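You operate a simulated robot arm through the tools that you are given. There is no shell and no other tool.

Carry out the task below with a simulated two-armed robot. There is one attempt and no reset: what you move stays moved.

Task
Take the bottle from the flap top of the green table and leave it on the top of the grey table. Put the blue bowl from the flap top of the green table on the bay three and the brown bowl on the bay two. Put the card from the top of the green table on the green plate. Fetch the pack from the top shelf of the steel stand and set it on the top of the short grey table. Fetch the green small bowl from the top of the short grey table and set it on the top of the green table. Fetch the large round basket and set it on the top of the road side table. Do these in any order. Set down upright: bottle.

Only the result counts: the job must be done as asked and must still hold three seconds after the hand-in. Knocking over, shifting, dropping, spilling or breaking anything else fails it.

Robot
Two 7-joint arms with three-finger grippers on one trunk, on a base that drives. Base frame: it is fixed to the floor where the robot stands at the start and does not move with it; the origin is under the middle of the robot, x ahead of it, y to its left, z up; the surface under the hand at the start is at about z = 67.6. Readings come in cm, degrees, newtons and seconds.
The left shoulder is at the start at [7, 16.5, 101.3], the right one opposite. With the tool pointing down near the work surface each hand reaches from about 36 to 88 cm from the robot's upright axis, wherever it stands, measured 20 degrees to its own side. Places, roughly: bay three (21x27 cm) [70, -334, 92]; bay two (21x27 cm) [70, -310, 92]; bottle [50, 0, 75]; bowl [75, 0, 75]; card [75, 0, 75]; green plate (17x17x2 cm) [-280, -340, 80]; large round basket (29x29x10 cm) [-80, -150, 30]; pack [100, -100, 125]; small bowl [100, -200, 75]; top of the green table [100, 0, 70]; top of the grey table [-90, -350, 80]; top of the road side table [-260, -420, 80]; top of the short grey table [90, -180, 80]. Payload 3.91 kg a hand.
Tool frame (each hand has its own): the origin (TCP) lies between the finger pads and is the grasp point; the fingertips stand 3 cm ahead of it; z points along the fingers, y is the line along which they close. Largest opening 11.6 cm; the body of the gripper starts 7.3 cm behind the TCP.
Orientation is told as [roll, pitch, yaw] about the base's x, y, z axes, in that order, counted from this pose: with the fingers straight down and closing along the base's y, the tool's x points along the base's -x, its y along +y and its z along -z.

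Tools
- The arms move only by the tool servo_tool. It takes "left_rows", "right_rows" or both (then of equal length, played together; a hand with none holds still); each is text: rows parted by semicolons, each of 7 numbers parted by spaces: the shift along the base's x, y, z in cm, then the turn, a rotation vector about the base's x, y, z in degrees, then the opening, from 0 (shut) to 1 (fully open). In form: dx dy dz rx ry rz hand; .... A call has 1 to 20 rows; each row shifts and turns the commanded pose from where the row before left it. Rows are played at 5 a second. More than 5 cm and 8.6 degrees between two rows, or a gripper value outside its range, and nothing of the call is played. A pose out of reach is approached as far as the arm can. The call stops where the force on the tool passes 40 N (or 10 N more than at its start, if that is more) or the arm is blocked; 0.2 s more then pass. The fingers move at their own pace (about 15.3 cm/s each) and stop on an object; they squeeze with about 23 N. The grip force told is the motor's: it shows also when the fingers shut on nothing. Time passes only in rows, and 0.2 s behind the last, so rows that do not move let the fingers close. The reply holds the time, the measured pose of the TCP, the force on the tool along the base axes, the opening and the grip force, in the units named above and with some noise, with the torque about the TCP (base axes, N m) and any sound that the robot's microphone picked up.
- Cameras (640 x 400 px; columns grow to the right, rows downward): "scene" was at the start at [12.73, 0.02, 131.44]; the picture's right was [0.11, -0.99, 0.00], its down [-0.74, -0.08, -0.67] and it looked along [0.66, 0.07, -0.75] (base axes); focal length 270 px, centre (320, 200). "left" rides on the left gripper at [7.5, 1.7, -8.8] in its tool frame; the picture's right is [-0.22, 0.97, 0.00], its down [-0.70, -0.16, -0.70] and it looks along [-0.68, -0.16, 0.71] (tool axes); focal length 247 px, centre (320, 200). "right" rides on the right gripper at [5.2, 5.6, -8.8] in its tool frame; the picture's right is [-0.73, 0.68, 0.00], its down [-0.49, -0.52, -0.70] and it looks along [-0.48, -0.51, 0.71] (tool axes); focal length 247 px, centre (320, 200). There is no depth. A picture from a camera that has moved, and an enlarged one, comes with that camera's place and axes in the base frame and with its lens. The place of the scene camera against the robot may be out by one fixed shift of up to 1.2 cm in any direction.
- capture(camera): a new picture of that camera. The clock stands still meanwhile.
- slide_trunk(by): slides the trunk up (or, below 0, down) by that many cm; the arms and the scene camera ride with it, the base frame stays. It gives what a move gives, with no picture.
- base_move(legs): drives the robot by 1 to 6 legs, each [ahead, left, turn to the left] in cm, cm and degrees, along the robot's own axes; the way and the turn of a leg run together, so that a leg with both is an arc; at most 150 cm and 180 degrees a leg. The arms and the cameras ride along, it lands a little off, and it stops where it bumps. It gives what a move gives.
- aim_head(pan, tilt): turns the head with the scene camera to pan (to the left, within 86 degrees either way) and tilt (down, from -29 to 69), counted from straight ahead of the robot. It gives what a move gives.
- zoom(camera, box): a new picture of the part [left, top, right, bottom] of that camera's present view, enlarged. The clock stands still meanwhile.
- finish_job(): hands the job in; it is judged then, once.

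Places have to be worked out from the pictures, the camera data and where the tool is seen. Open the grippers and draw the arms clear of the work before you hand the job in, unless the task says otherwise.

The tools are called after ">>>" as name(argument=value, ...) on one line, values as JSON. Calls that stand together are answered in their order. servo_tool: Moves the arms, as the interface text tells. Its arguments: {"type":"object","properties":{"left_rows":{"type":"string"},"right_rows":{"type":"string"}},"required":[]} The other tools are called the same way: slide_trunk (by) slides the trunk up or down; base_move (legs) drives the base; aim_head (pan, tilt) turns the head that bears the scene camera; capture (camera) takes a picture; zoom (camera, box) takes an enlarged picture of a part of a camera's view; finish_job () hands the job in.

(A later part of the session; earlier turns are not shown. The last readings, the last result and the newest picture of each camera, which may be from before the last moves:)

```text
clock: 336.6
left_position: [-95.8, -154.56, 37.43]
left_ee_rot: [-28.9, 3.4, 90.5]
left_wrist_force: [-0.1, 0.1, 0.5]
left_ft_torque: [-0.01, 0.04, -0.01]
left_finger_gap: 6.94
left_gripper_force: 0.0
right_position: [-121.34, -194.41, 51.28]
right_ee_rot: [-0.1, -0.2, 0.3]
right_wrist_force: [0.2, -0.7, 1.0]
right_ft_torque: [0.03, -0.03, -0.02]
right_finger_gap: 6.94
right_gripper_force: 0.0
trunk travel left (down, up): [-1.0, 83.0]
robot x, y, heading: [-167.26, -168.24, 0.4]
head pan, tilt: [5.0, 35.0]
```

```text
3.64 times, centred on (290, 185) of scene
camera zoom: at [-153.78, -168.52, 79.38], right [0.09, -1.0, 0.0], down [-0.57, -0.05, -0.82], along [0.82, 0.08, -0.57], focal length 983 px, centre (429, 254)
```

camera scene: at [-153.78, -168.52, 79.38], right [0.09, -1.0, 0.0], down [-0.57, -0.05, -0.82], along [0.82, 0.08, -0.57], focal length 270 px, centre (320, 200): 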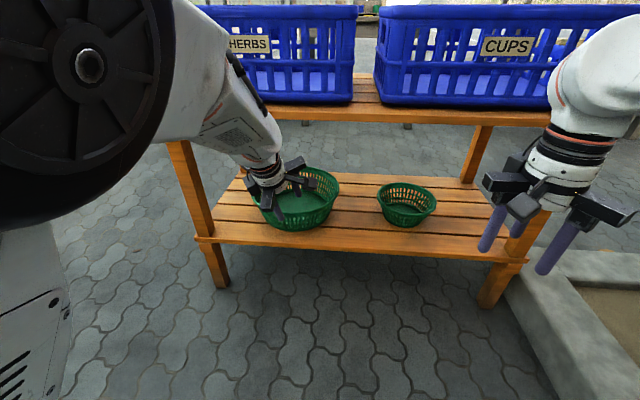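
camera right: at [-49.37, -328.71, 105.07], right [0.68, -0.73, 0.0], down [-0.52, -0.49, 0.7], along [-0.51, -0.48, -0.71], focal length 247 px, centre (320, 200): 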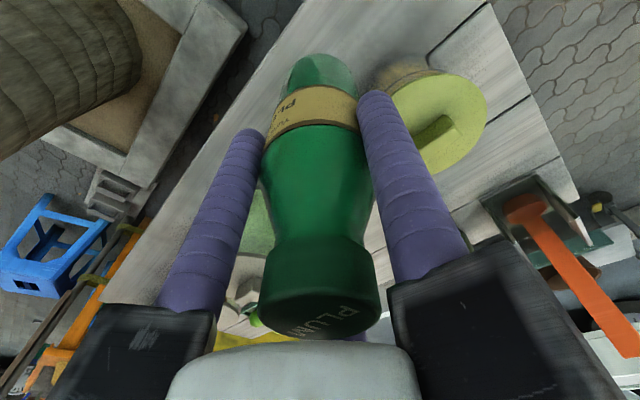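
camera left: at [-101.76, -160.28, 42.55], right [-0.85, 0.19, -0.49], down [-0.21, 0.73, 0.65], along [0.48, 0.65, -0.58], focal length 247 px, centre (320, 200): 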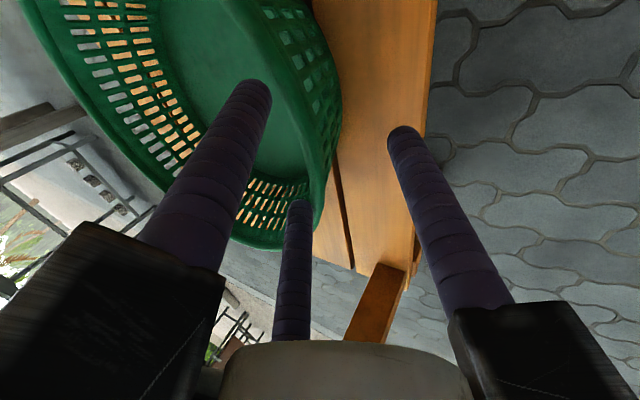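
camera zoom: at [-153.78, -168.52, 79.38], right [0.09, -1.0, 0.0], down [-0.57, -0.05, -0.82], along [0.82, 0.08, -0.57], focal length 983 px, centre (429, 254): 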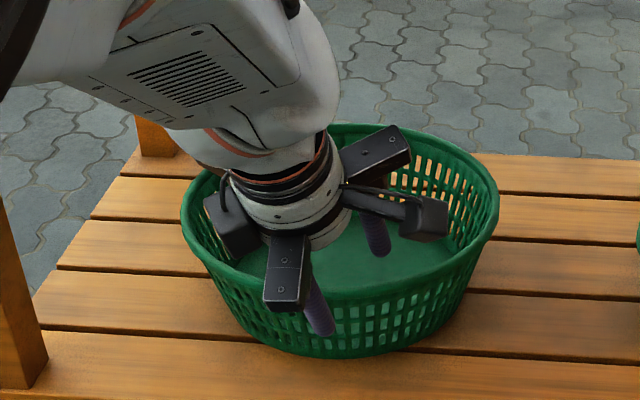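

The lip now passes cleanly between the inner and outer fingers. Sliding down along the wall, slightly toward +y.

>>> servo_tool(left_rows="1 0.2 -1.7 0 0 0 0.6; 1 0.2 -1.7 0 0 0 0.6; 0.9 0.2 -1.7 0 0 0 0.6; 0.9 0.1 -1.6 0 0 0 0.6")

>>> zoom(camera="left", box=[180, 0, 440, 260])

>>> zoom(camera="scene", box=[230, 130, 350, 240])

```text
clock: 337.6
left_position: [-91.84, -153.61, 30.77]
left_ee_rot: [-29.0, 3.4, 90.6]
left_wrist_force: [-0.7, -0.4, 1.0]
left_ft_torque: [0.04, 0.01, 0.03]
left_finger_gap: 6.97
left_gripper_force: 0.0
right_position: [-121.47, -194.35, 51.36]
right_ee_rot: [-0.2, -0.2, 0.3]
right_wrist_force: [0.5, -0.4, 0.2]
right_ft_torque: [-0.01, 0.0, -0.03]
right_finger_gap: 6.94
right_gripper_force: 0.0
trunk travel left (down, up): [-1.0, 83.0]
robot x, y, heading: [-167.32, -168.33, 0.4]
head pan, tilt: [5.0, 35.0]
```

```text
1.54 times, centred on (310, 130) of left
camera zoom: at [-97.66, -160.69, 38.02], right [-0.85, 0.19, -0.48], down [-0.21, 0.73, 0.65], along [0.48, 0.65, -0.59], focal length 380 px, centre (335, 308)
```

zoom: 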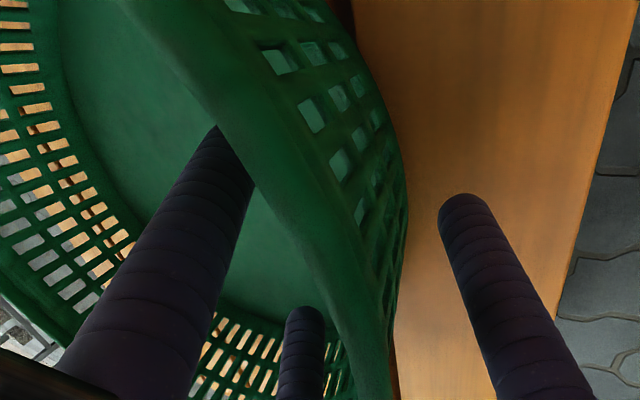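

```text
3.64 times, centred on (290, 185) of scene
camera zoom: at [-153.78, -168.52, 79.38], right [0.09, -1.0, 0.0], down [-0.57, -0.05, -0.82], along [0.82, 0.08, -0.57], focal length 983 px, centre (429, 254)
```

zoom: 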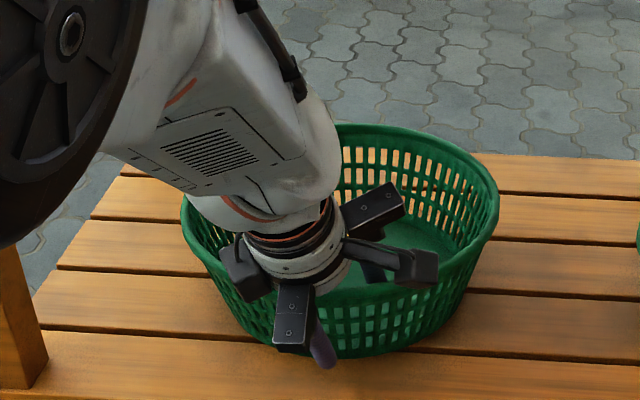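

Two fingers are inside, one outside, no contact force. I go 0.7 cm deeper and close.

>>> servo_tool(left_rows="0.35 0 -0.6 0 0 0 0.6; 0 0 0 0 0 0 0.4; 0 0 0 0 0 0 0.2; 0 0 0 0 0 0 0; 0 0 0 0 0 0 0; 0 0 0 0 0 0 0")

>>> zoom(camera="left", box=[180, 0, 440, 260])

>>> zoom(camera="scene", box=[230, 130, 350, 240])

```text
clock: 339.1
left_position: [-91.53, -153.64, 29.95]
left_ee_rot: [-29.0, 3.4, 90.6]
left_wrist_force: [-0.4, 0.1, -1.5]
left_ft_torque: [-0.02, 0.13, 0.03]
left_finger_gap: 1.43
left_gripper_force: 23.3
right_position: [-121.49, -194.28, 51.34]
right_ee_rot: [-0.2, -0.2, 0.4]
right_wrist_force: [0.1, -0.5, 0.6]
right_ft_torque: [0.01, 0.01, -0.01]
right_finger_gap: 6.97
right_gripper_force: 0.0
trunk travel left (down, up): [-1.0, 83.0]
robot x, y, heading: [-167.72, -168.82, 0.2]
head pan, tilt: [5.0, 35.0]
```

```text
1.54 times, centred on (310, 130) of left
camera zoom: at [-97.36, -160.72, 37.46], right [-0.85, 0.19, -0.48], down [-0.21, 0.73, 0.65], along [0.48, 0.65, -0.59], focal length 380 px, centre (335, 308)
```

zoom: 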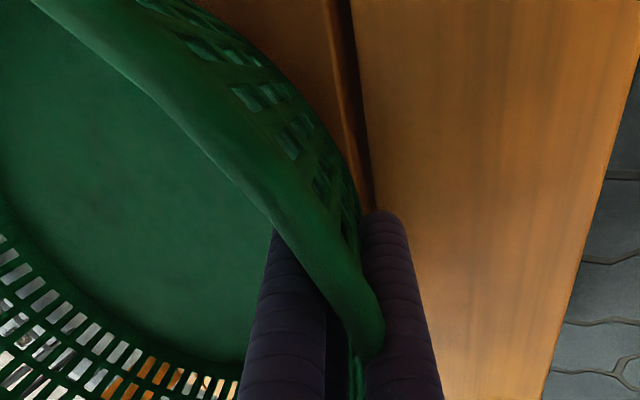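

```text
3.64 times, centred on (290, 185) of scene
camera zoom: at [-153.77, -168.51, 79.38], right [0.09, -1.0, 0.0], down [-0.57, -0.05, -0.82], along [0.82, 0.08, -0.57], focal length 983 px, centre (429, 254)
```

zoom: 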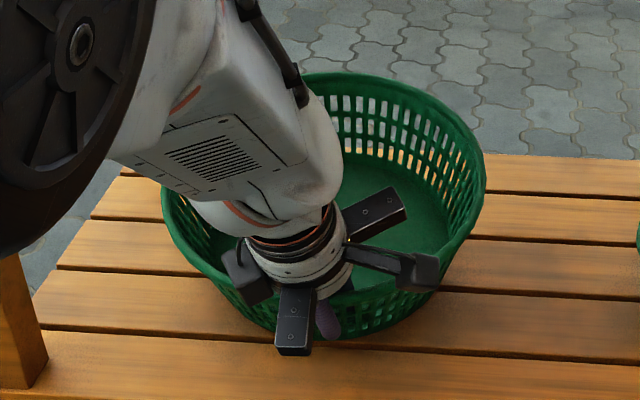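

Gripped at gap 1.43; the basket tilted slightly as its wall aligned with the fingers. I lift it 1.5 cm and check.

>>> servo_tool(left_rows="0 0 0.5 0 0 0 0; 0 0 0.5 0 0 0 0; 0 0 0.6 0 0 0 0")

>>> capture(camera="scene")

```text
clock: 339.9
left_position: [-91.62, -153.79, 31.92]
left_ee_rot: [-28.9, 3.4, 90.5]
left_wrist_force: [-0.9, -0.7, -0.4]
left_ft_torque: [0.03, 0.13, 0.03]
left_finger_gap: 1.42
left_gripper_force: 22.3
right_position: [-121.49, -194.52, 51.24]
right_ee_rot: [-0.2, -0.2, 0.3]
right_wrist_force: [0.6, -1.1, 0.2]
right_ft_torque: [-0.01, 0.01, 0.02]
right_finger_gap: 6.95
right_gripper_force: 0.0
trunk travel left (down, up): [-1.0, 83.0]
robot x, y, heading: [-167.45, -168.48, 0.2]
head pan, tilt: [5.0, 35.0]
```

```text
taken
camera scene: at [-153.77, -168.51, 79.38], right [0.09, -1.0, 0.0], down [-0.57, -0.05, -0.82], along [0.82, 0.08, -0.57], focal length 270 px, centre (320, 200)
```

scene: 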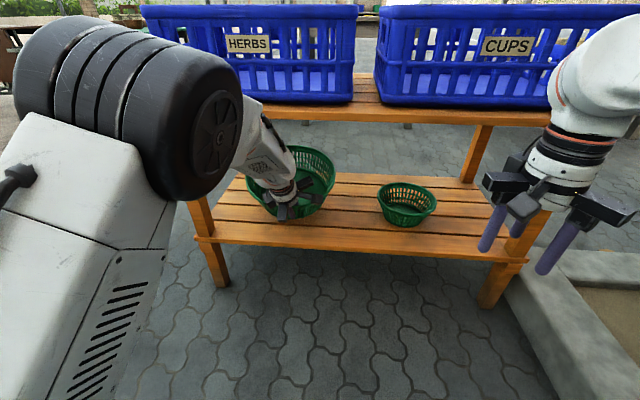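

The basket is very light (about 1 N). I back the base 16 cm to draw it out.

>>> base_move(legs=[[-15.5, 0, 0]])

>>> capture(camera="scene")

```text
clock: 341.3
left_position: [-107.65, -153.82, 31.75]
left_ee_rot: [-29.0, 3.4, 90.6]
left_wrist_force: [1.5, 0.1, -1.4]
left_ft_torque: [-0.05, 0.15, 0.01]
left_finger_gap: 1.4
left_gripper_force: 23.1
right_position: [-137.63, -194.46, 51.34]
right_ee_rot: [-0.1, -0.2, 0.2]
right_wrist_force: [0.4, -0.6, 0.0]
right_ft_torque: [0.0, -0.01, 0.0]
right_finger_gap: 6.96
right_gripper_force: 0.2
trunk travel left (down, up): [-1.0, 83.0]
robot x, y, heading: [-183.26, -168.72, 0.2]
head pan, tilt: [5.0, 35.0]
```

```text
taken
camera scene: at [-169.87, -168.61, 79.38], right [0.09, -1.0, 0.0], down [-0.57, -0.05, -0.82], along [0.82, 0.07, -0.57], focal length 270 px, centre (320, 200)
```

scene: 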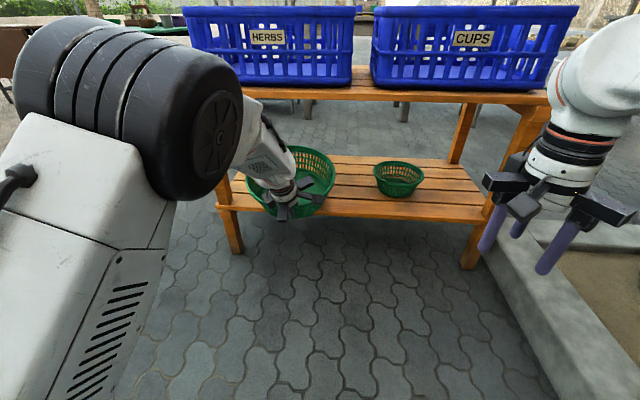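

Still partly under the shelf. I retract the left hand itself by about 12 cm.

>>> servo_tool(left_rows="-2 0 0 0 0 0 0; -2 0 0 0 0 0 0; -2 0 0 0 0 0 0; -2 0 0 0 0 0 0; -2 0 0 0 0 0 0; -2 0 0 0 0 0 0")

>>> capture(camera="scene")

```text
clock: 342.7
left_position: [-119.61, -154.0, 32.01]
left_ee_rot: [-29.0, 3.5, 90.5]
left_wrist_force: [-0.1, 0.3, -1.7]
left_ft_torque: [-0.01, 0.15, -0.02]
left_finger_gap: 1.39
left_gripper_force: 22.9
right_position: [-137.54, -194.36, 51.28]
right_ee_rot: [-0.1, -0.2, 0.2]
right_wrist_force: [0.1, 0.4, -0.6]
right_ft_torque: [0.0, 0.03, -0.02]
right_finger_gap: 6.96
right_gripper_force: 0.0
trunk travel left (down, up): [-1.0, 83.0]
robot x, y, heading: [-183.26, -168.34, 0.1]
head pan, tilt: [5.0, 35.0]
```

```text
taken
camera scene: at [-169.86, -168.61, 79.38], right [0.09, -1.0, 0.0], down [-0.57, -0.05, -0.82], along [0.82, 0.07, -0.57], focal length 270 px, centre (320, 200)
```

scene: 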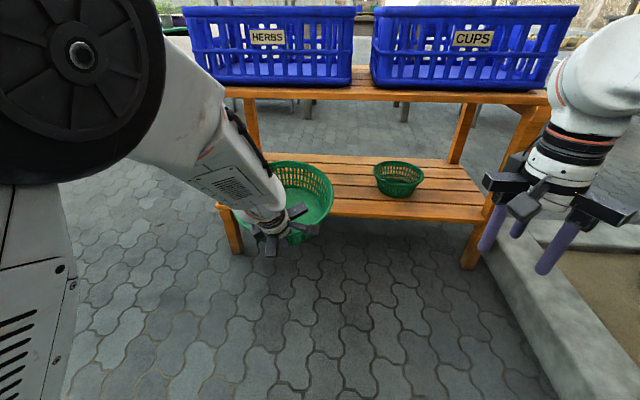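

Going well. Retracting a few cm more.

>>> servo_tool(left_rows="-2 0 0 0 0 0 0; -2 0 0 0 0 0 0; -2 0 0 0 0 0 0; -2 0 0 0 0 0 0")

>>> capture(camera="scene")

>>> capture(camera="left")

```text
clock: 343.7
left_position: [-127.55, -153.84, 31.84]
left_ee_rot: [-29.0, 3.4, 90.4]
left_wrist_force: [-0.1, -1.4, -0.9]
left_ft_torque: [0.0, 0.11, -0.01]
left_finger_gap: 1.37
left_gripper_force: 23.2
right_position: [-137.65, -194.42, 51.23]
right_ee_rot: [-0.1, -0.2, 0.2]
right_wrist_force: [0.3, -0.7, 0.1]
right_ft_torque: [0.02, 0.0, -0.02]
right_finger_gap: 6.9
right_gripper_force: 0.1
trunk travel left (down, up): [-1.0, 83.0]
robot x, y, heading: [-183.98, -168.63, 0.1]
head pan, tilt: [5.0, 35.0]
```

```text
taken
camera scene: at [-169.87, -168.61, 79.38], right [0.09, -1.0, 0.0], down [-0.57, -0.05, -0.82], along [0.82, 0.07, -0.57], focal length 270 px, centre (320, 200)
```

scene: 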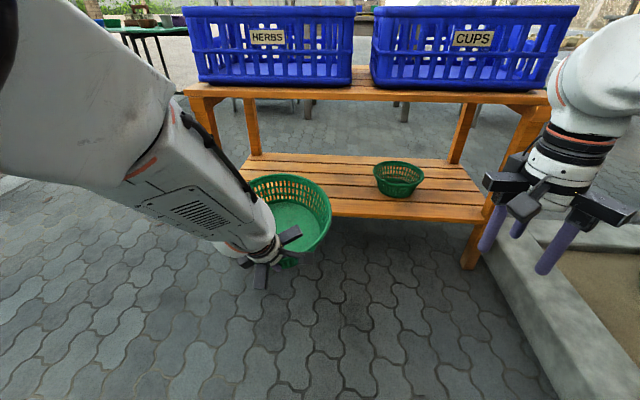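

```text
taken
camera left: at [-133.34, -160.87, 39.2], right [-0.85, 0.19, -0.49], down [-0.21, 0.73, 0.65], along [0.48, 0.65, -0.59], focal length 247 px, centre (320, 200)
```

left: 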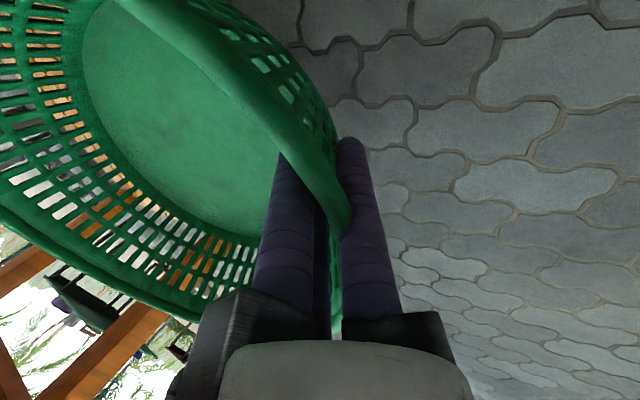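

The basket's far rim should be about 2–3 cm clear of the bench edge. I retract another 4 cm for more margin.

>>> servo_tool(left_rows="-2 0 0 0 0 0 0; -2 0 0 0 0 0 0; -1 0 0 0 0 0 0")

>>> aim_head(pan=8, tilt=50)

>>> capture(camera="scene")

```text
clock: 344.5
left_position: [-132.7, -154.0, 31.82]
left_ee_rot: [-29.1, 3.3, 90.5]
left_wrist_force: [-0.2, 0.1, -1.6]
left_ft_torque: [-0.03, 0.14, 0.02]
left_finger_gap: 1.35
left_gripper_force: 23.4
right_position: [-137.64, -194.57, 51.24]
right_ee_rot: [0.0, -0.2, 0.2]
right_wrist_force: [0.1, -0.3, 0.1]
right_ft_torque: [0.04, -0.03, -0.04]
right_finger_gap: 6.96
right_gripper_force: 0.0
trunk travel left (down, up): [-1.0, 83.0]
robot x, y, heading: [-183.86, -168.41, -0.0]
head pan, tilt: [5.0, 35.0]
```

```text
clock: 345.2
left_position: [-132.58, -153.96, 31.78]
left_ee_rot: [-29.0, 3.4, 90.5]
left_wrist_force: [-0.4, 0.3, -1.3]
left_ft_torque: [0.0, 0.12, -0.02]
left_finger_gap: 1.36
left_gripper_force: 22.9
right_position: [-137.63, -194.5, 51.11]
right_ee_rot: [-0.1, -0.2, 0.1]
right_wrist_force: [0.2, 0.5, 0.9]
right_ft_torque: [-0.02, 0.01, 0.02]
right_finger_gap: 6.95
right_gripper_force: 0.1
trunk travel left (down, up): [-1.0, 83.0]
robot x, y, heading: [-183.25, -168.72, 0.0]
head pan, tilt: [8.0, 50.0]
```

```text
taken
camera scene: at [-171.02, -168.31, 77.21], right [0.14, -0.99, 0.0], down [-0.76, -0.11, -0.64], along [0.64, 0.09, -0.77], focal length 270 px, centre (320, 200)
```

scene: 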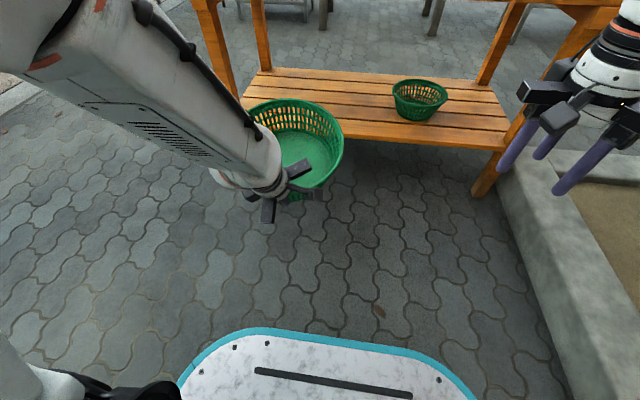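

Now about 7 cm clear. Raising the trunk back up in two steps.

>>> slide_trunk(by=40)

>>> slide_trunk(by=14)

>>> aim_head(pan=0, tilt=40)

>>> capture(camera="scene")

```text
clock: 349.1
left_position: [-132.53, -153.99, 71.74]
left_ee_rot: [-29.0, 3.4, 90.4]
left_wrist_force: [-0.6, -0.4, -0.7]
left_ft_torque: [-0.01, 0.11, -0.04]
left_finger_gap: 1.35
left_gripper_force: 23.0
right_position: [-137.57, -194.47, 91.13]
right_ee_rot: [-0.1, -0.2, 0.1]
right_wrist_force: [-0.1, 0.3, 0.0]
right_ft_torque: [0.0, -0.01, -0.01]
right_finger_gap: 6.93
right_gripper_force: 0.1
trunk travel left (down, up): [-41.0, 43.0]
robot x, y, heading: [-183.82, -168.48, 0.0]
head pan, tilt: [8.0, 50.0]
```

```text
clock: 350.7
left_position: [-132.66, -153.83, 85.66]
left_ee_rot: [-29.0, 3.4, 90.3]
left_wrist_force: [0.3, 0.3, -0.4]
left_ft_torque: [-0.01, 0.13, -0.03]
left_finger_gap: 1.34
left_gripper_force: 22.9
right_position: [-137.6, -194.61, 105.16]
right_ee_rot: [0.0, -0.2, 0.2]
right_wrist_force: [0.4, -0.1, -0.2]
right_ft_torque: [0.02, -0.01, 0.01]
right_finger_gap: 6.95
right_gripper_force: 0.1
trunk travel left (down, up): [-55.0, 29.0]
robot x, y, heading: [-183.31, -168.16, 0.2]
head pan, tilt: [8.0, 50.0]
```

```text
clock: 351.5
left_position: [-132.54, -153.95, 85.81]
left_ee_rot: [-29.1, 3.4, 90.5]
left_wrist_force: [0.1, 0.3, -0.8]
left_ft_torque: [-0.04, 0.12, -0.03]
left_finger_gap: 1.36
left_gripper_force: 23.4
right_position: [-137.76, -194.52, 105.21]
right_ee_rot: [-0.2, -0.2, 0.2]
right_wrist_force: [-0.1, -0.5, 0.2]
right_ft_torque: [0.0, -0.02, 0.01]
right_finger_gap: 6.97
right_gripper_force: 0.1
trunk travel left (down, up): [-55.0, 29.0]
robot x, y, heading: [-183.51, -168.83, 0.1]
head pan, tilt: [0.0, 40.0]
```

```text
taken
camera scene: at [-170.13, -169.38, 132.62], right [0.0, -1.0, 0.0], down [-0.64, 0.0, -0.77], along [0.77, 0.0, -0.64], focal length 270 px, centre (320, 200)
```

scene: 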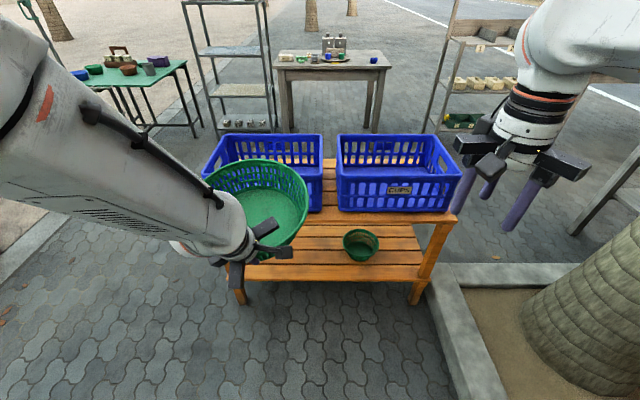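

Basket secured at carrying height. I drive around the north end of the bench, east to the corridor, and turn to face south.

>>> base_move(legs=[[0, 45, 0], [0, 45, 0], [75, 0, 0], [75, 0, 0], [0, 0, -45], [0, 0, -45]])

>>> capture(camera="scene")

```text
clock: 368.0
left_position: [-20.64, -134.27, 85.91]
left_ee_rot: [-29.1, 3.4, -1.8]
left_wrist_force: [-0.1, 0.4, -1.7]
left_ft_torque: [0.12, 0.02, -0.02]
left_finger_gap: 1.25
left_gripper_force: 23.1
right_position: [-60.93, -127.68, 105.21]
right_ee_rot: [-0.1, -0.1, -92.1]
right_wrist_force: [0.9, -0.7, -0.5]
right_ft_torque: [0.0, 0.02, 0.0]
right_finger_gap: 6.98
right_gripper_force: 0.1
trunk travel left (down, up): [-55.0, 29.0]
robot x, y, heading: [-33.47, -82.88, -92.1]
head pan, tilt: [0.0, 40.0]
```

```text
taken
camera scene: at [-33.87, -97.11, 132.62], right [-1.0, 0.04, 0.0], down [0.02, 0.64, -0.77], along [-0.03, -0.77, -0.64], focal length 270 px, centre (320, 200)
```

scene: 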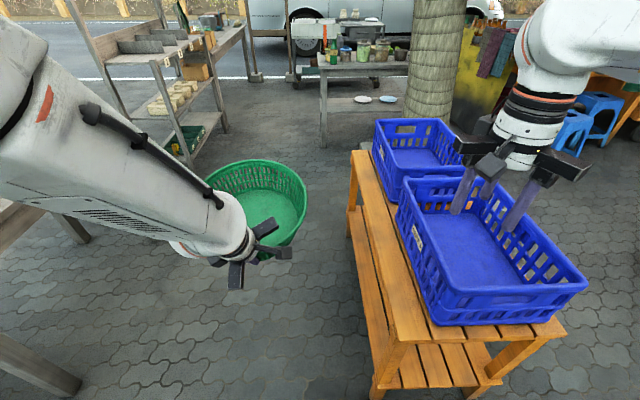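

The grip gap has crept from 1.43 to 1.25, so I check the pinch with the wrist camera.

>>> capture(camera="left")

>>> zoom(camera="scene", box=[150, 130, 330, 310])

```text
taken
camera left: at [-27.59, -128.2, 93.09], right [0.22, 0.85, -0.48], down [0.74, 0.18, 0.65], along [0.63, -0.5, -0.59], focal length 247 px, centre (320, 200)
```

left: 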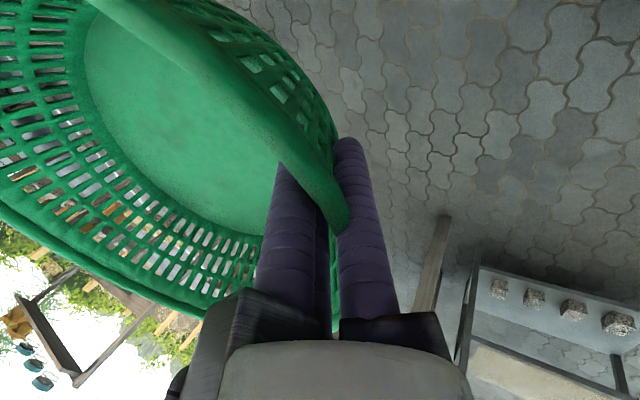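

```text
2.22 times, centred on (240, 220) of scene
camera zoom: at [-33.87, -97.11, 132.62], right [-1.0, 0.04, 0.0], down [0.02, 0.64, -0.77], along [-0.03, -0.77, -0.64], focal length 601 px, centre (498, 156)
```

zoom: 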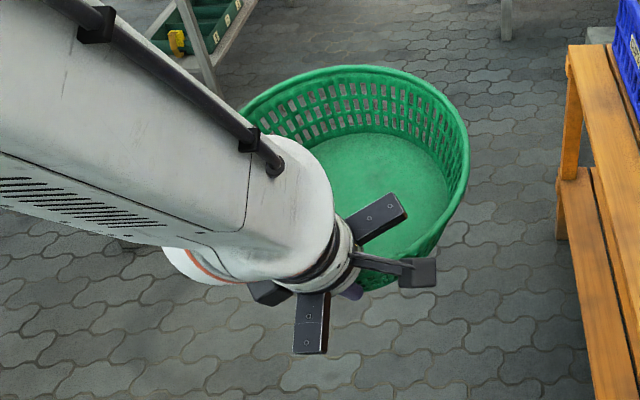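

The pinch looks unchanged, the lip is still held. I go on: shift to x≈−5 and drive south along the corridor.

>>> base_move(legs=[[0, 29, 2.1], [140, 0, 0]])

>>> capture(camera="scene")

```text
clock: 376.6
left_position: [11.09, -274.49, 85.72]
left_ee_rot: [-29.0, 3.4, 0.4]
left_wrist_force: [0.7, -0.2, -1.0]
left_ft_torque: [0.13, 0.0, 0.02]
left_finger_gap: 1.22
left_gripper_force: 22.9
right_position: [-29.55, -269.53, 105.17]
right_ee_rot: [-0.1, -0.1, -89.8]
right_wrist_force: [0.2, 0.2, 0.4]
right_ft_torque: [-0.01, 0.0, 0.02]
right_finger_gap: 6.94
right_gripper_force: 0.1
trunk travel left (down, up): [-55.0, 29.0]
robot x, y, heading: [-4.09, -223.69, -89.8]
head pan, tilt: [0.0, 40.0]
```

```text
taken
camera scene: at [-3.61, -237.89, 132.62], right [-1.0, 0.0, 0.0], down [0.0, 0.64, -0.77], along [0.0, -0.77, -0.64], focal length 270 px, centre (320, 200)
```

scene: 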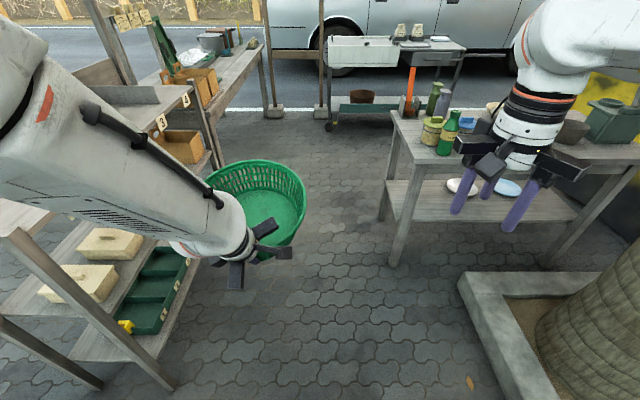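

Path ahead is clear between the rack and the grey table. Driving on south.

>>> base_move(legs=[[0, 3, 0], [120, 0, 0]])

>>> capture(camera="scene")

>>> aim_head(pan=-60, tilt=30)

>>> capture(camera="scene")

```text
clock: 383.0
left_position: [14.33, -392.73, 85.72]
left_ee_rot: [-29.0, 3.4, 0.4]
left_wrist_force: [-0.2, 0.6, -1.6]
left_ft_torque: [0.09, 0.05, 0.01]
left_finger_gap: 1.2
left_gripper_force: 23.0
right_position: [-26.12, -387.78, 105.19]
right_ee_rot: [-0.2, -0.2, -89.6]
right_wrist_force: [0.0, 0.1, 1.0]
right_ft_torque: [0.01, 0.01, -0.02]
right_finger_gap: 6.97
right_gripper_force: 0.0
trunk travel left (down, up): [-55.0, 29.0]
robot x, y, heading: [0.07, -341.84, -90.0]
head pan, tilt: [0.0, 40.0]
```

```text
taken
camera scene: at [-0.22, -356.15, 132.62], right [-1.0, 0.0, 0.0], down [0.0, 0.64, -0.77], along [0.0, -0.77, -0.64], focal length 270 px, centre (320, 200)
```

scene: 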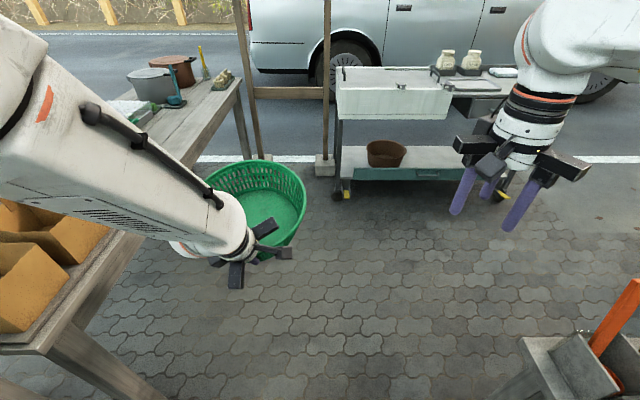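

```text
clock: 384.3
left_position: [14.46, -392.71, 85.82]
left_ee_rot: [-29.0, 3.4, 0.4]
left_wrist_force: [0.0, 0.8, -0.5]
left_ft_torque: [0.12, 0.01, -0.03]
left_finger_gap: 1.19
left_gripper_force: 23.2
right_position: [-26.12, -387.63, 105.23]
right_ee_rot: [-0.1, -0.3, -89.8]
right_wrist_force: [-0.3, 0.6, 0.6]
right_ft_torque: [0.01, 0.0, 0.03]
right_finger_gap: 6.99
right_gripper_force: 0.0
trunk travel left (down, up): [-55.0, 29.0]
robot x, y, heading: [-0.32, -341.7, -89.8]
head pan, tilt: [-60.0, 30.0]
```

```text
taken
camera scene: at [-8.06, -352.17, 134.16], right [-0.5, 0.86, 0.0], down [0.43, 0.25, -0.87], along [-0.75, -0.44, -0.5], focal length 270 px, centre (320, 200)
```

scene: 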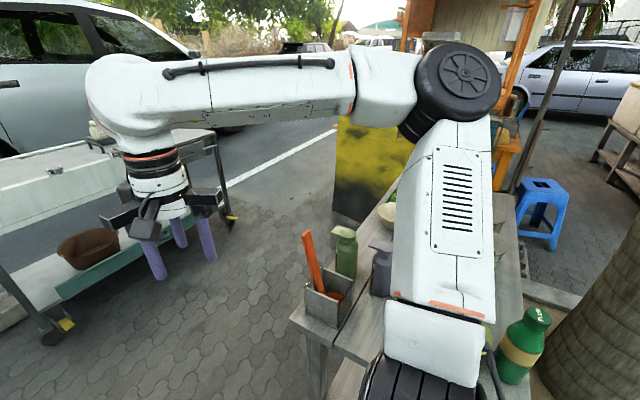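

The way west is between the grey table and the white cart (near side y≈−515). I advance to y≈−424 and turn right to face west.

>>> base_move(legs=[[81, 4, 0], [0, 0, -45], [0, 0, -45]])

>>> aim_head(pan=0, tilt=30)

>>> capture(camera="scene")

```text
clock: 392.8
left_position: [-46.76, -436.59, 85.73]
left_ee_rot: [-29.0, 3.3, -89.8]
left_wrist_force: [-0.2, 0.2, -1.0]
left_ft_torque: [0.03, -0.11, 0.0]
left_finger_gap: 1.17
left_gripper_force: 23.5
right_position: [-41.67, -396.09, 105.38]
right_ee_rot: [0.0, -0.2, 180.0]
right_wrist_force: [0.2, -0.4, -0.8]
right_ft_torque: [-0.02, 0.01, 0.02]
right_finger_gap: 6.97
right_gripper_force: 0.2
trunk travel left (down, up): [-55.0, 29.0]
robot x, y, heading: [4.21, -421.83, 179.8]
head pan, tilt: [-60.0, 30.0]
```

```text
clock: 394.1
left_position: [-46.83, -436.56, 85.65]
left_ee_rot: [-28.9, 3.4, -89.9]
left_wrist_force: [0.7, -0.1, -1.6]
left_ft_torque: [0.0, -0.13, 0.01]
left_finger_gap: 1.13
left_gripper_force: 23.4
right_position: [-41.54, -396.07, 105.12]
right_ee_rot: [-0.2, -0.1, 180.0]
right_wrist_force: [0.5, -0.1, -0.4]
right_ft_torque: [0.02, 0.03, 0.0]
right_finger_gap: 6.99
right_gripper_force: 0.1
trunk travel left (down, up): [-55.0, 29.0]
robot x, y, heading: [4.23, -422.13, 179.9]
head pan, tilt: [0.0, 30.0]
```

```text
taken
camera scene: at [-9.95, -423.04, 134.16], right [0.0, 1.0, 0.0], down [0.5, 0.0, -0.87], along [-0.87, 0.0, -0.5], focal length 270 px, centre (320, 200)
```

scene: 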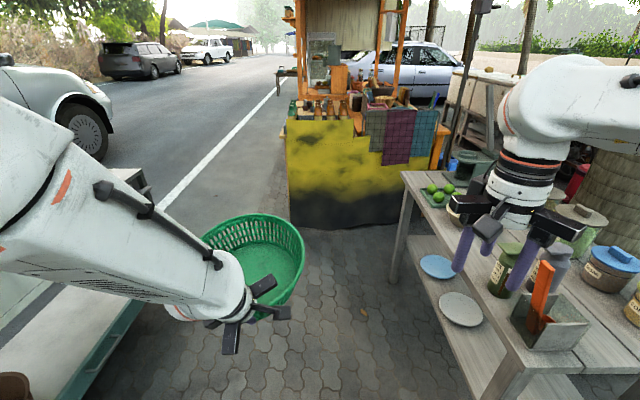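

The gap is still creeping (1.15). I check the grip again by wrist camera.

>>> capture(camera="left")

>>> zoom(camera="left", box=[220, 80, 440, 300])

```text
taken
camera left: at [-41.12, -429.44, 93.08], right [0.85, -0.19, -0.48], down [0.2, -0.74, 0.65], along [-0.48, -0.65, -0.59], focal length 247 px, centre (320, 200)
```

left: 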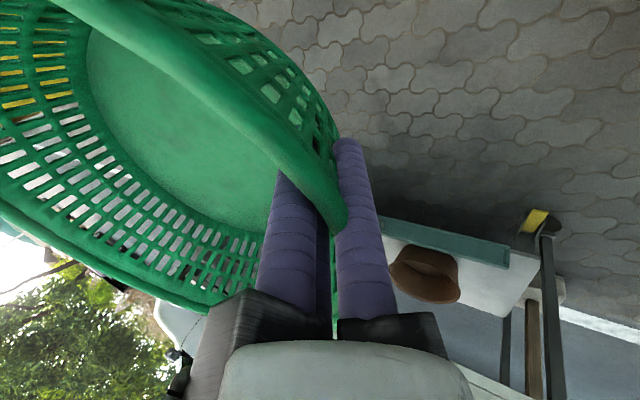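

```text
1.82 times, centred on (330, 190) of left
camera zoom: at [-41.12, -429.44, 93.08], right [0.85, -0.19, -0.48], down [0.2, -0.74, 0.65], along [-0.48, -0.65, -0.59], focal length 449 px, centre (302, 218)
```

zoom: 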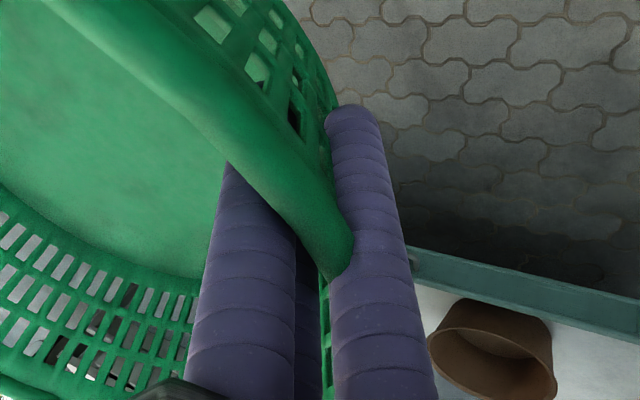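

The basket is twisting very slowly in the pinch. I'll have the right hand take the rim on its side as a second hold; first I measure where that rim is.

>>> zoom(camera="scene", box=[180, 190, 340, 330])

>>> capture(camera="right")

```text
2.86 times, centred on (260, 260) of scene
camera zoom: at [-9.95, -423.04, 134.16], right [0.0, 1.0, 0.0], down [0.5, 0.0, -0.87], along [-0.87, 0.0, -0.5], focal length 772 px, centre (491, 29)
```

zoom: 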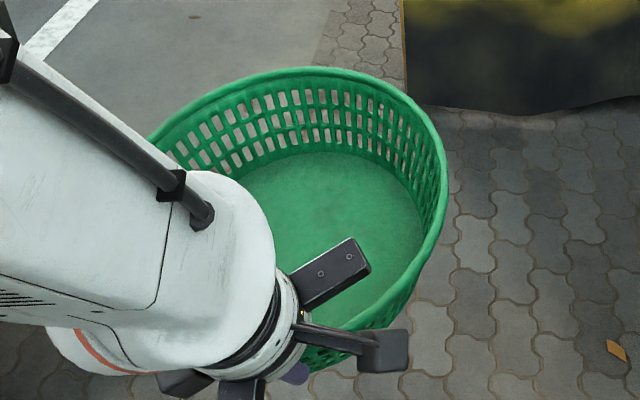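

```text
taken
camera right: at [-36.37, -401.62, 114.09], right [-0.73, -0.68, 0.0], down [-0.48, 0.52, 0.7], along [-0.48, 0.51, -0.71], focal length 247 px, centre (320, 200)
```

right: 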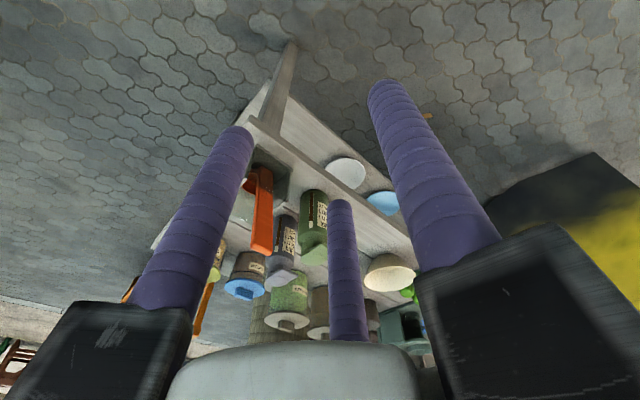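

The basket has only yawed a little in the pinch and is very light, so I continue. I raise the trunk 14 cm for clearance and drive west past the grey table, then toward the road side.

>>> slide_trunk(by=14)

>>> base_move(legs=[[0, 16, 0], [140, 0, 0], [0, 80, 0]])

>>> capture(camera="scene")

```text
clock: 395.8
left_position: [-46.8, -436.47, 99.74]
left_ee_rot: [-29.0, 3.4, -90.0]
left_wrist_force: [-0.2, -0.1, -2.0]
left_ft_torque: [0.03, -0.16, 0.0]
left_finger_gap: 1.15
left_gripper_force: 22.8
right_position: [-41.55, -395.98, 119.21]
right_ee_rot: [-0.1, -0.2, 180.0]
right_wrist_force: [0.5, -0.6, -0.2]
right_ft_torque: [-0.01, -0.03, -0.03]
right_finger_gap: 6.95
right_gripper_force: 0.1
trunk travel left (down, up): [-69.0, 15.0]
robot x, y, heading: [4.08, -422.22, 180.0]
head pan, tilt: [0.0, 30.0]
```

```text
clock: 405.7
left_position: [-194.73, -476.34, 99.99]
left_ee_rot: [-29.2, 3.7, -99.4]
left_wrist_force: [0.1, -1.9, -0.4]
left_ft_torque: [0.13, -0.07, -0.02]
left_finger_gap: 1.07
left_gripper_force: 23.2
right_position: [-182.89, -437.33, 119.76]
right_ee_rot: [-0.4, -0.6, 170.4]
right_wrist_force: [1.8, -1.0, 0.7]
right_ft_torque: [0.17, 0.11, 0.01]
right_finger_gap: 6.97
right_gripper_force: 0.0
trunk travel left (down, up): [-69.0, 15.0]
robot x, y, heading: [-142.43, -469.87, 170.4]
head pan, tilt: [0.0, 30.0]
stopped in leg 3: the robot was blocked; the commanded pose is now the measured one
```

```text
taken
camera scene: at [-155.78, -469.35, 148.26], right [0.17, 0.99, 0.01], down [0.49, -0.08, -0.87], along [-0.86, 0.15, -0.49], focal length 270 px, centre (320, 200)
```

scene: 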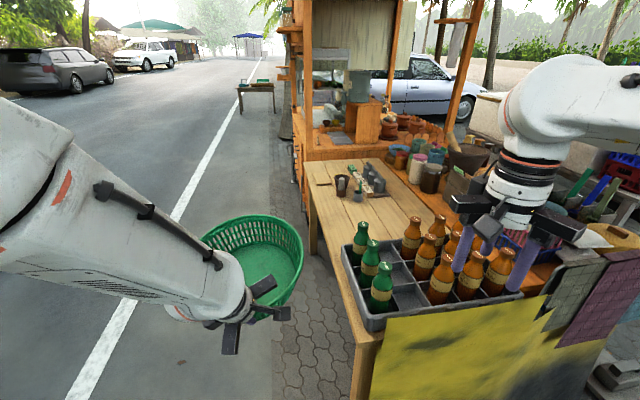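

Blocked while strafing toward the road; the robot turned about 10°. I look to the left side to see what it met.

>>> aim_head(pan=75, tilt=35)

>>> capture(camera="scene")

>>> aim_head(pan=20, tilt=60)

>>> capture(camera="scene")

>>> capture(camera="left")

```text
clock: 407.1
left_position: [-195.04, -475.92, 99.7]
left_ee_rot: [-28.9, 3.3, -99.2]
left_wrist_force: [0.5, 0.1, 0.3]
left_ft_torque: [-0.01, -0.14, 0.01]
left_finger_gap: 1.09
left_gripper_force: 22.8
right_position: [-183.51, -436.78, 119.23]
right_ee_rot: [0.0, -0.1, 170.5]
right_wrist_force: [0.4, -0.4, -0.6]
right_ft_torque: [0.0, -0.01, 0.0]
right_finger_gap: 6.96
right_gripper_force: 0.1
trunk travel left (down, up): [-69.0, 15.0]
robot x, y, heading: [-143.06, -470.23, 170.9]
head pan, tilt: [75.0, 35.0]
```

```text
taken
camera scene: at [-151.19, -477.93, 147.38], right [-0.91, 0.41, 0.0], down [0.24, 0.52, -0.82], along [-0.34, -0.75, -0.57], focal length 270 px, centre (320, 200)
```

scene: 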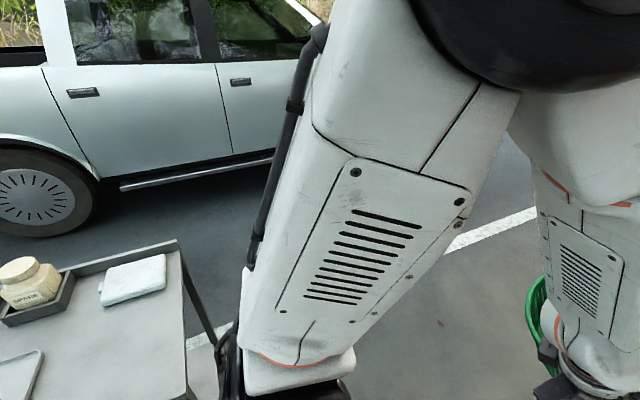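

```text
clock: 408.4
left_position: [-195.16, -475.91, 99.7]
left_ee_rot: [-28.9, 3.3, -99.2]
left_wrist_force: [-0.3, 0.3, -0.8]
left_ft_torque: [-0.02, -0.1, -0.05]
left_finger_gap: 1.12
left_gripper_force: 22.3
right_position: [-183.48, -436.73, 119.16]
right_ee_rot: [-0.1, -0.1, 170.6]
right_wrist_force: [-1.3, 0.3, 0.1]
right_ft_torque: [-0.02, 0.01, 0.0]
right_finger_gap: 6.95
right_gripper_force: 0.1
trunk travel left (down, up): [-69.0, 15.0]
robot x, y, heading: [-142.33, -470.12, 170.8]
head pan, tilt: [20.0, 60.0]
```

```text
taken
camera scene: at [-154.09, -471.21, 143.95], right [-0.19, 0.98, 0.0], down [0.85, 0.16, -0.5], along [-0.49, -0.09, -0.87], focal length 270 px, centre (320, 200)
```

scene: 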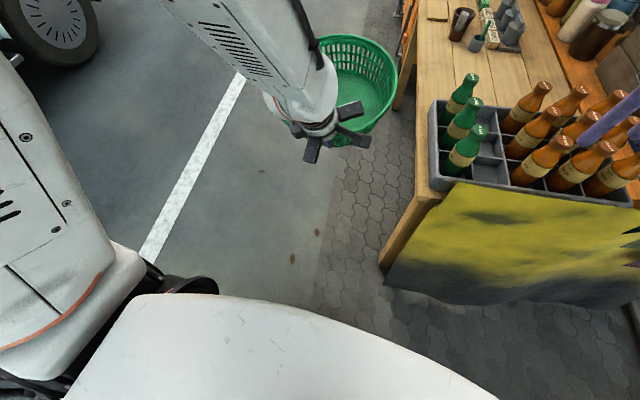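

```text
taken
camera left: at [-188.32, -469.79, 107.03], right [0.81, -0.33, -0.48], down [0.08, -0.76, 0.65], along [-0.58, -0.56, -0.59], focal length 247 px, centre (320, 200)
```

left: 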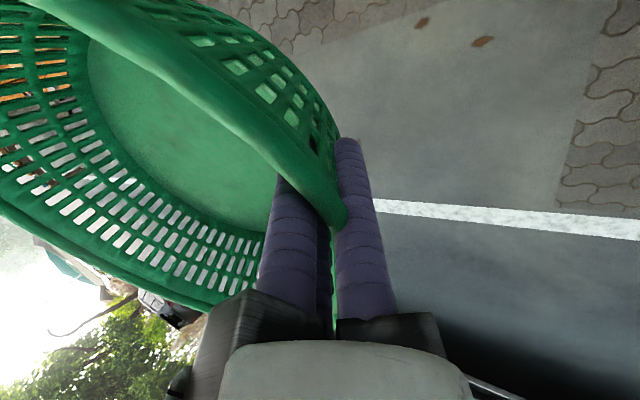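

I need to see what is beside the robot's front left. Looking there more steeply.

>>> aim_head(pan=50, tilt=65)

>>> capture(camera="scene")

>>> aim_head(pan=86, tilt=60)

>>> capture(camera="scene")

```text
clock: 409.3
left_position: [-195.04, -475.94, 99.63]
left_ee_rot: [-28.9, 3.2, -99.2]
left_wrist_force: [-0.4, -0.7, -0.5]
left_ft_torque: [0.01, -0.1, -0.04]
left_finger_gap: 1.11
left_gripper_force: 23.1
right_position: [-183.53, -436.58, 119.24]
right_ee_rot: [-0.1, -0.1, 170.7]
right_wrist_force: [0.0, 0.6, -0.8]
right_ft_torque: [0.03, 0.02, 0.0]
right_finger_gap: 6.97
right_gripper_force: 0.1
trunk travel left (down, up): [-69.0, 15.0]
robot x, y, heading: [-142.3, -469.85, 170.7]
head pan, tilt: [50.0, 65.0]
```

```text
taken
camera scene: at [-152.15, -473.91, 143.39], right [-0.65, 0.76, 0.0], down [0.69, 0.59, -0.42], along [-0.32, -0.28, -0.91], focal length 270 px, centre (320, 200)
```

scene: 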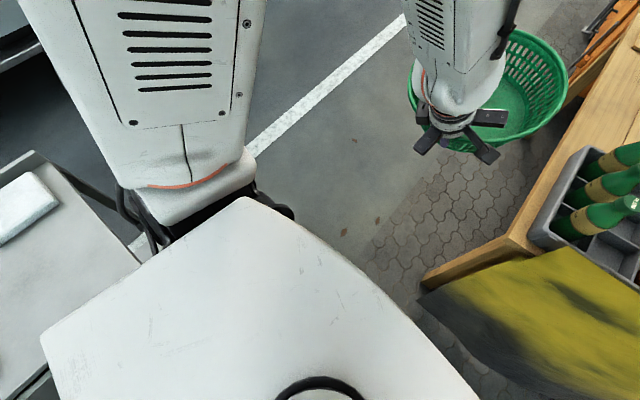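

```text
clock: 410.3
left_position: [-195.12, -475.87, 99.72]
left_ee_rot: [-28.9, 3.3, -99.2]
left_wrist_force: [0.2, -0.4, -1.6]
left_ft_torque: [-0.01, -0.13, 0.01]
left_finger_gap: 1.11
left_gripper_force: 22.8
right_position: [-183.44, -436.66, 119.26]
right_ee_rot: [-0.2, -0.1, 170.7]
right_wrist_force: [0.2, -0.3, 0.5]
right_ft_torque: [0.02, 0.0, -0.02]
right_finger_gap: 6.94
right_gripper_force: 0.1
trunk travel left (down, up): [-69.0, 15.0]
robot x, y, heading: [-142.48, -469.91, 170.4]
head pan, tilt: [85.9, 60.0]
```

```text
taken
camera scene: at [-149.1, -476.44, 143.95], right [-0.97, 0.23, 0.0], down [0.2, 0.84, -0.5], along [-0.12, -0.49, -0.87], focal length 270 px, centre (320, 200)
```

scene: 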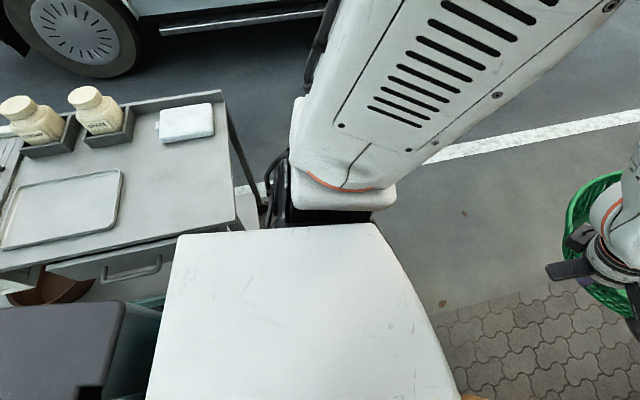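

The white cart's corner (≈(−137, −508)) is right beside my left rear, and the bottle crate's table corner is at (−194.5, −447). I'll back out east, then pass between them diagonally.

>>> base_move(legs=[[-15, -5, 0], [-25, -15, 0], [0, -20, 0]])

>>> aim_head(pan=40, tilt=45)

>>> capture(camera="scene")

```text
clock: 411.1
left_position: [-194.98, -475.61, 99.62]
left_ee_rot: [-28.8, 3.3, -99.4]
left_wrist_force: [0.0, -0.7, -1.5]
left_ft_torque: [0.01, -0.14, 0.02]
left_finger_gap: 1.07
left_gripper_force: 23.3
right_position: [-183.34, -436.5, 119.27]
right_ee_rot: [-0.2, -0.2, 170.3]
right_wrist_force: [-0.3, -0.1, -0.2]
right_ft_torque: [0.02, -0.01, 0.01]
right_finger_gap: 6.98
right_gripper_force: 0.2
trunk travel left (down, up): [-69.0, 15.0]
robot x, y, heading: [-142.36, -470.28, 170.4]
head pan, tilt: [85.9, 60.0]
stopped in leg 1: the robot was blocked; the commanded pose is now the measured one
```

```text
clock: 412.2
left_position: [-194.93, -475.6, 99.74]
left_ee_rot: [-28.9, 3.3, -99.5]
left_wrist_force: [0.3, 0.6, -1.2]
left_ft_torque: [0.04, -0.15, 0.0]
left_finger_gap: 1.06
left_gripper_force: 23.1
right_position: [-183.22, -436.44, 119.22]
right_ee_rot: [-0.2, -0.2, 170.3]
right_wrist_force: [0.0, 0.1, 0.5]
right_ft_torque: [0.01, 0.04, -0.03]
right_finger_gap: 6.94
right_gripper_force: 0.1
trunk travel left (down, up): [-69.0, 15.0]
robot x, y, heading: [-142.13, -470.11, 170.2]
head pan, tilt: [40.0, 45.0]
```

```text
taken
camera scene: at [-154.38, -474.0, 145.9], right [-0.51, 0.86, 0.0], down [0.61, 0.36, -0.71], along [-0.61, -0.36, -0.71], focal length 270 px, centre (320, 200)
```

scene: 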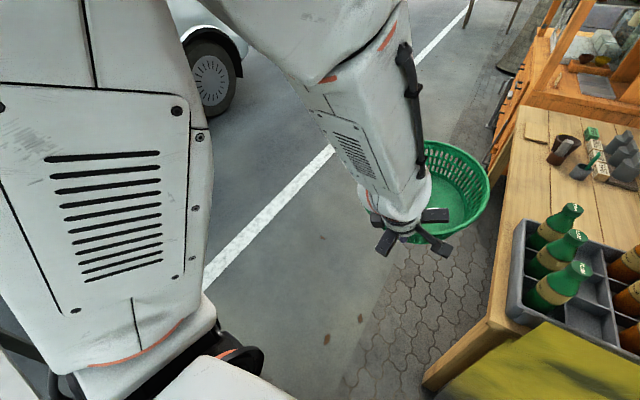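

Still touching at the rear left. I try a pure small sidestep to the right (north) first.

>>> base_move(legs=[[0, -5, 0]])

```text
clock: 413.1
left_position: [-194.24, -471.06, 99.64]
left_ee_rot: [-28.9, 3.5, -99.4]
left_wrist_force: [-0.2, -1.0, -1.0]
left_ft_torque: [0.04, -0.1, -0.03]
left_finger_gap: 1.08
left_gripper_force: 22.6
right_position: [-182.42, -432.14, 119.23]
right_ee_rot: [-0.3, -0.2, 170.4]
right_wrist_force: [-0.6, 0.1, -0.4]
right_ft_torque: [0.03, -0.04, -0.04]
right_finger_gap: 6.97
right_gripper_force: 0.2
trunk travel left (down, up): [-69.0, 15.0]
robot x, y, heading: [-141.45, -465.5, 170.4]
head pan, tilt: [40.0, 45.0]
```

Free now. Backing east with a slight right shift.

>>> base_move(legs=[[-12, -3, 0]])

>>> aim_head(pan=86, tilt=60)

>>> capture(camera="scene")

```text
clock: 414.4
left_position: [-181.9, -469.7, 99.66]
left_ee_rot: [-28.8, 3.3, -99.5]
left_wrist_force: [-1.1, 0.4, -0.8]
left_ft_torque: [0.01, -0.14, 0.03]
left_finger_gap: 1.09
left_gripper_force: 23.1
right_position: [-170.19, -430.73, 119.15]
right_ee_rot: [-0.1, -0.1, 170.3]
right_wrist_force: [-0.3, 0.2, -0.4]
right_ft_torque: [-0.03, 0.04, 0.01]
right_finger_gap: 6.98
right_gripper_force: 0.1
trunk travel left (down, up): [-69.0, 15.0]
robot x, y, heading: [-129.3, -463.93, 170.4]
head pan, tilt: [40.0, 45.0]
```

```text
clock: 415.5
left_position: [-181.77, -469.83, 99.79]
left_ee_rot: [-28.8, 3.3, -99.5]
left_wrist_force: [-0.4, 0.0, -1.5]
left_ft_torque: [0.01, -0.11, -0.01]
left_finger_gap: 1.06
left_gripper_force: 23.0
right_position: [-169.92, -430.66, 119.22]
right_ee_rot: [0.0, -0.3, 170.3]
right_wrist_force: [-0.9, -0.3, -0.5]
right_ft_torque: [-0.01, 0.0, 0.03]
right_finger_gap: 6.96
right_gripper_force: 0.2
trunk travel left (down, up): [-69.0, 15.0]
robot x, y, heading: [-129.42, -463.82, 170.1]
head pan, tilt: [85.9, 60.0]
```

```text
taken
camera scene: at [-135.83, -470.57, 143.95], right [-0.97, 0.24, 0.0], down [0.21, 0.84, -0.5], along [-0.12, -0.49, -0.87], focal length 270 px, centre (320, 200)
```

scene: 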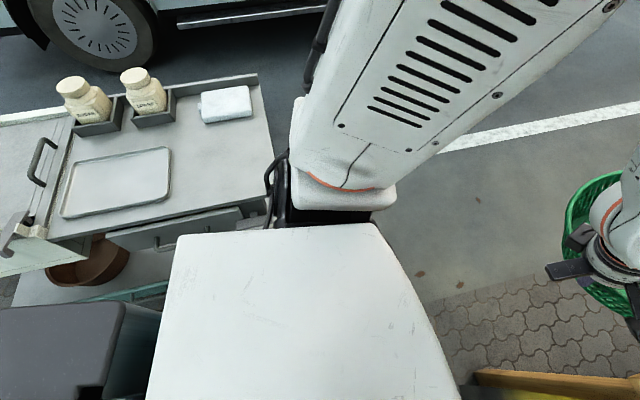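

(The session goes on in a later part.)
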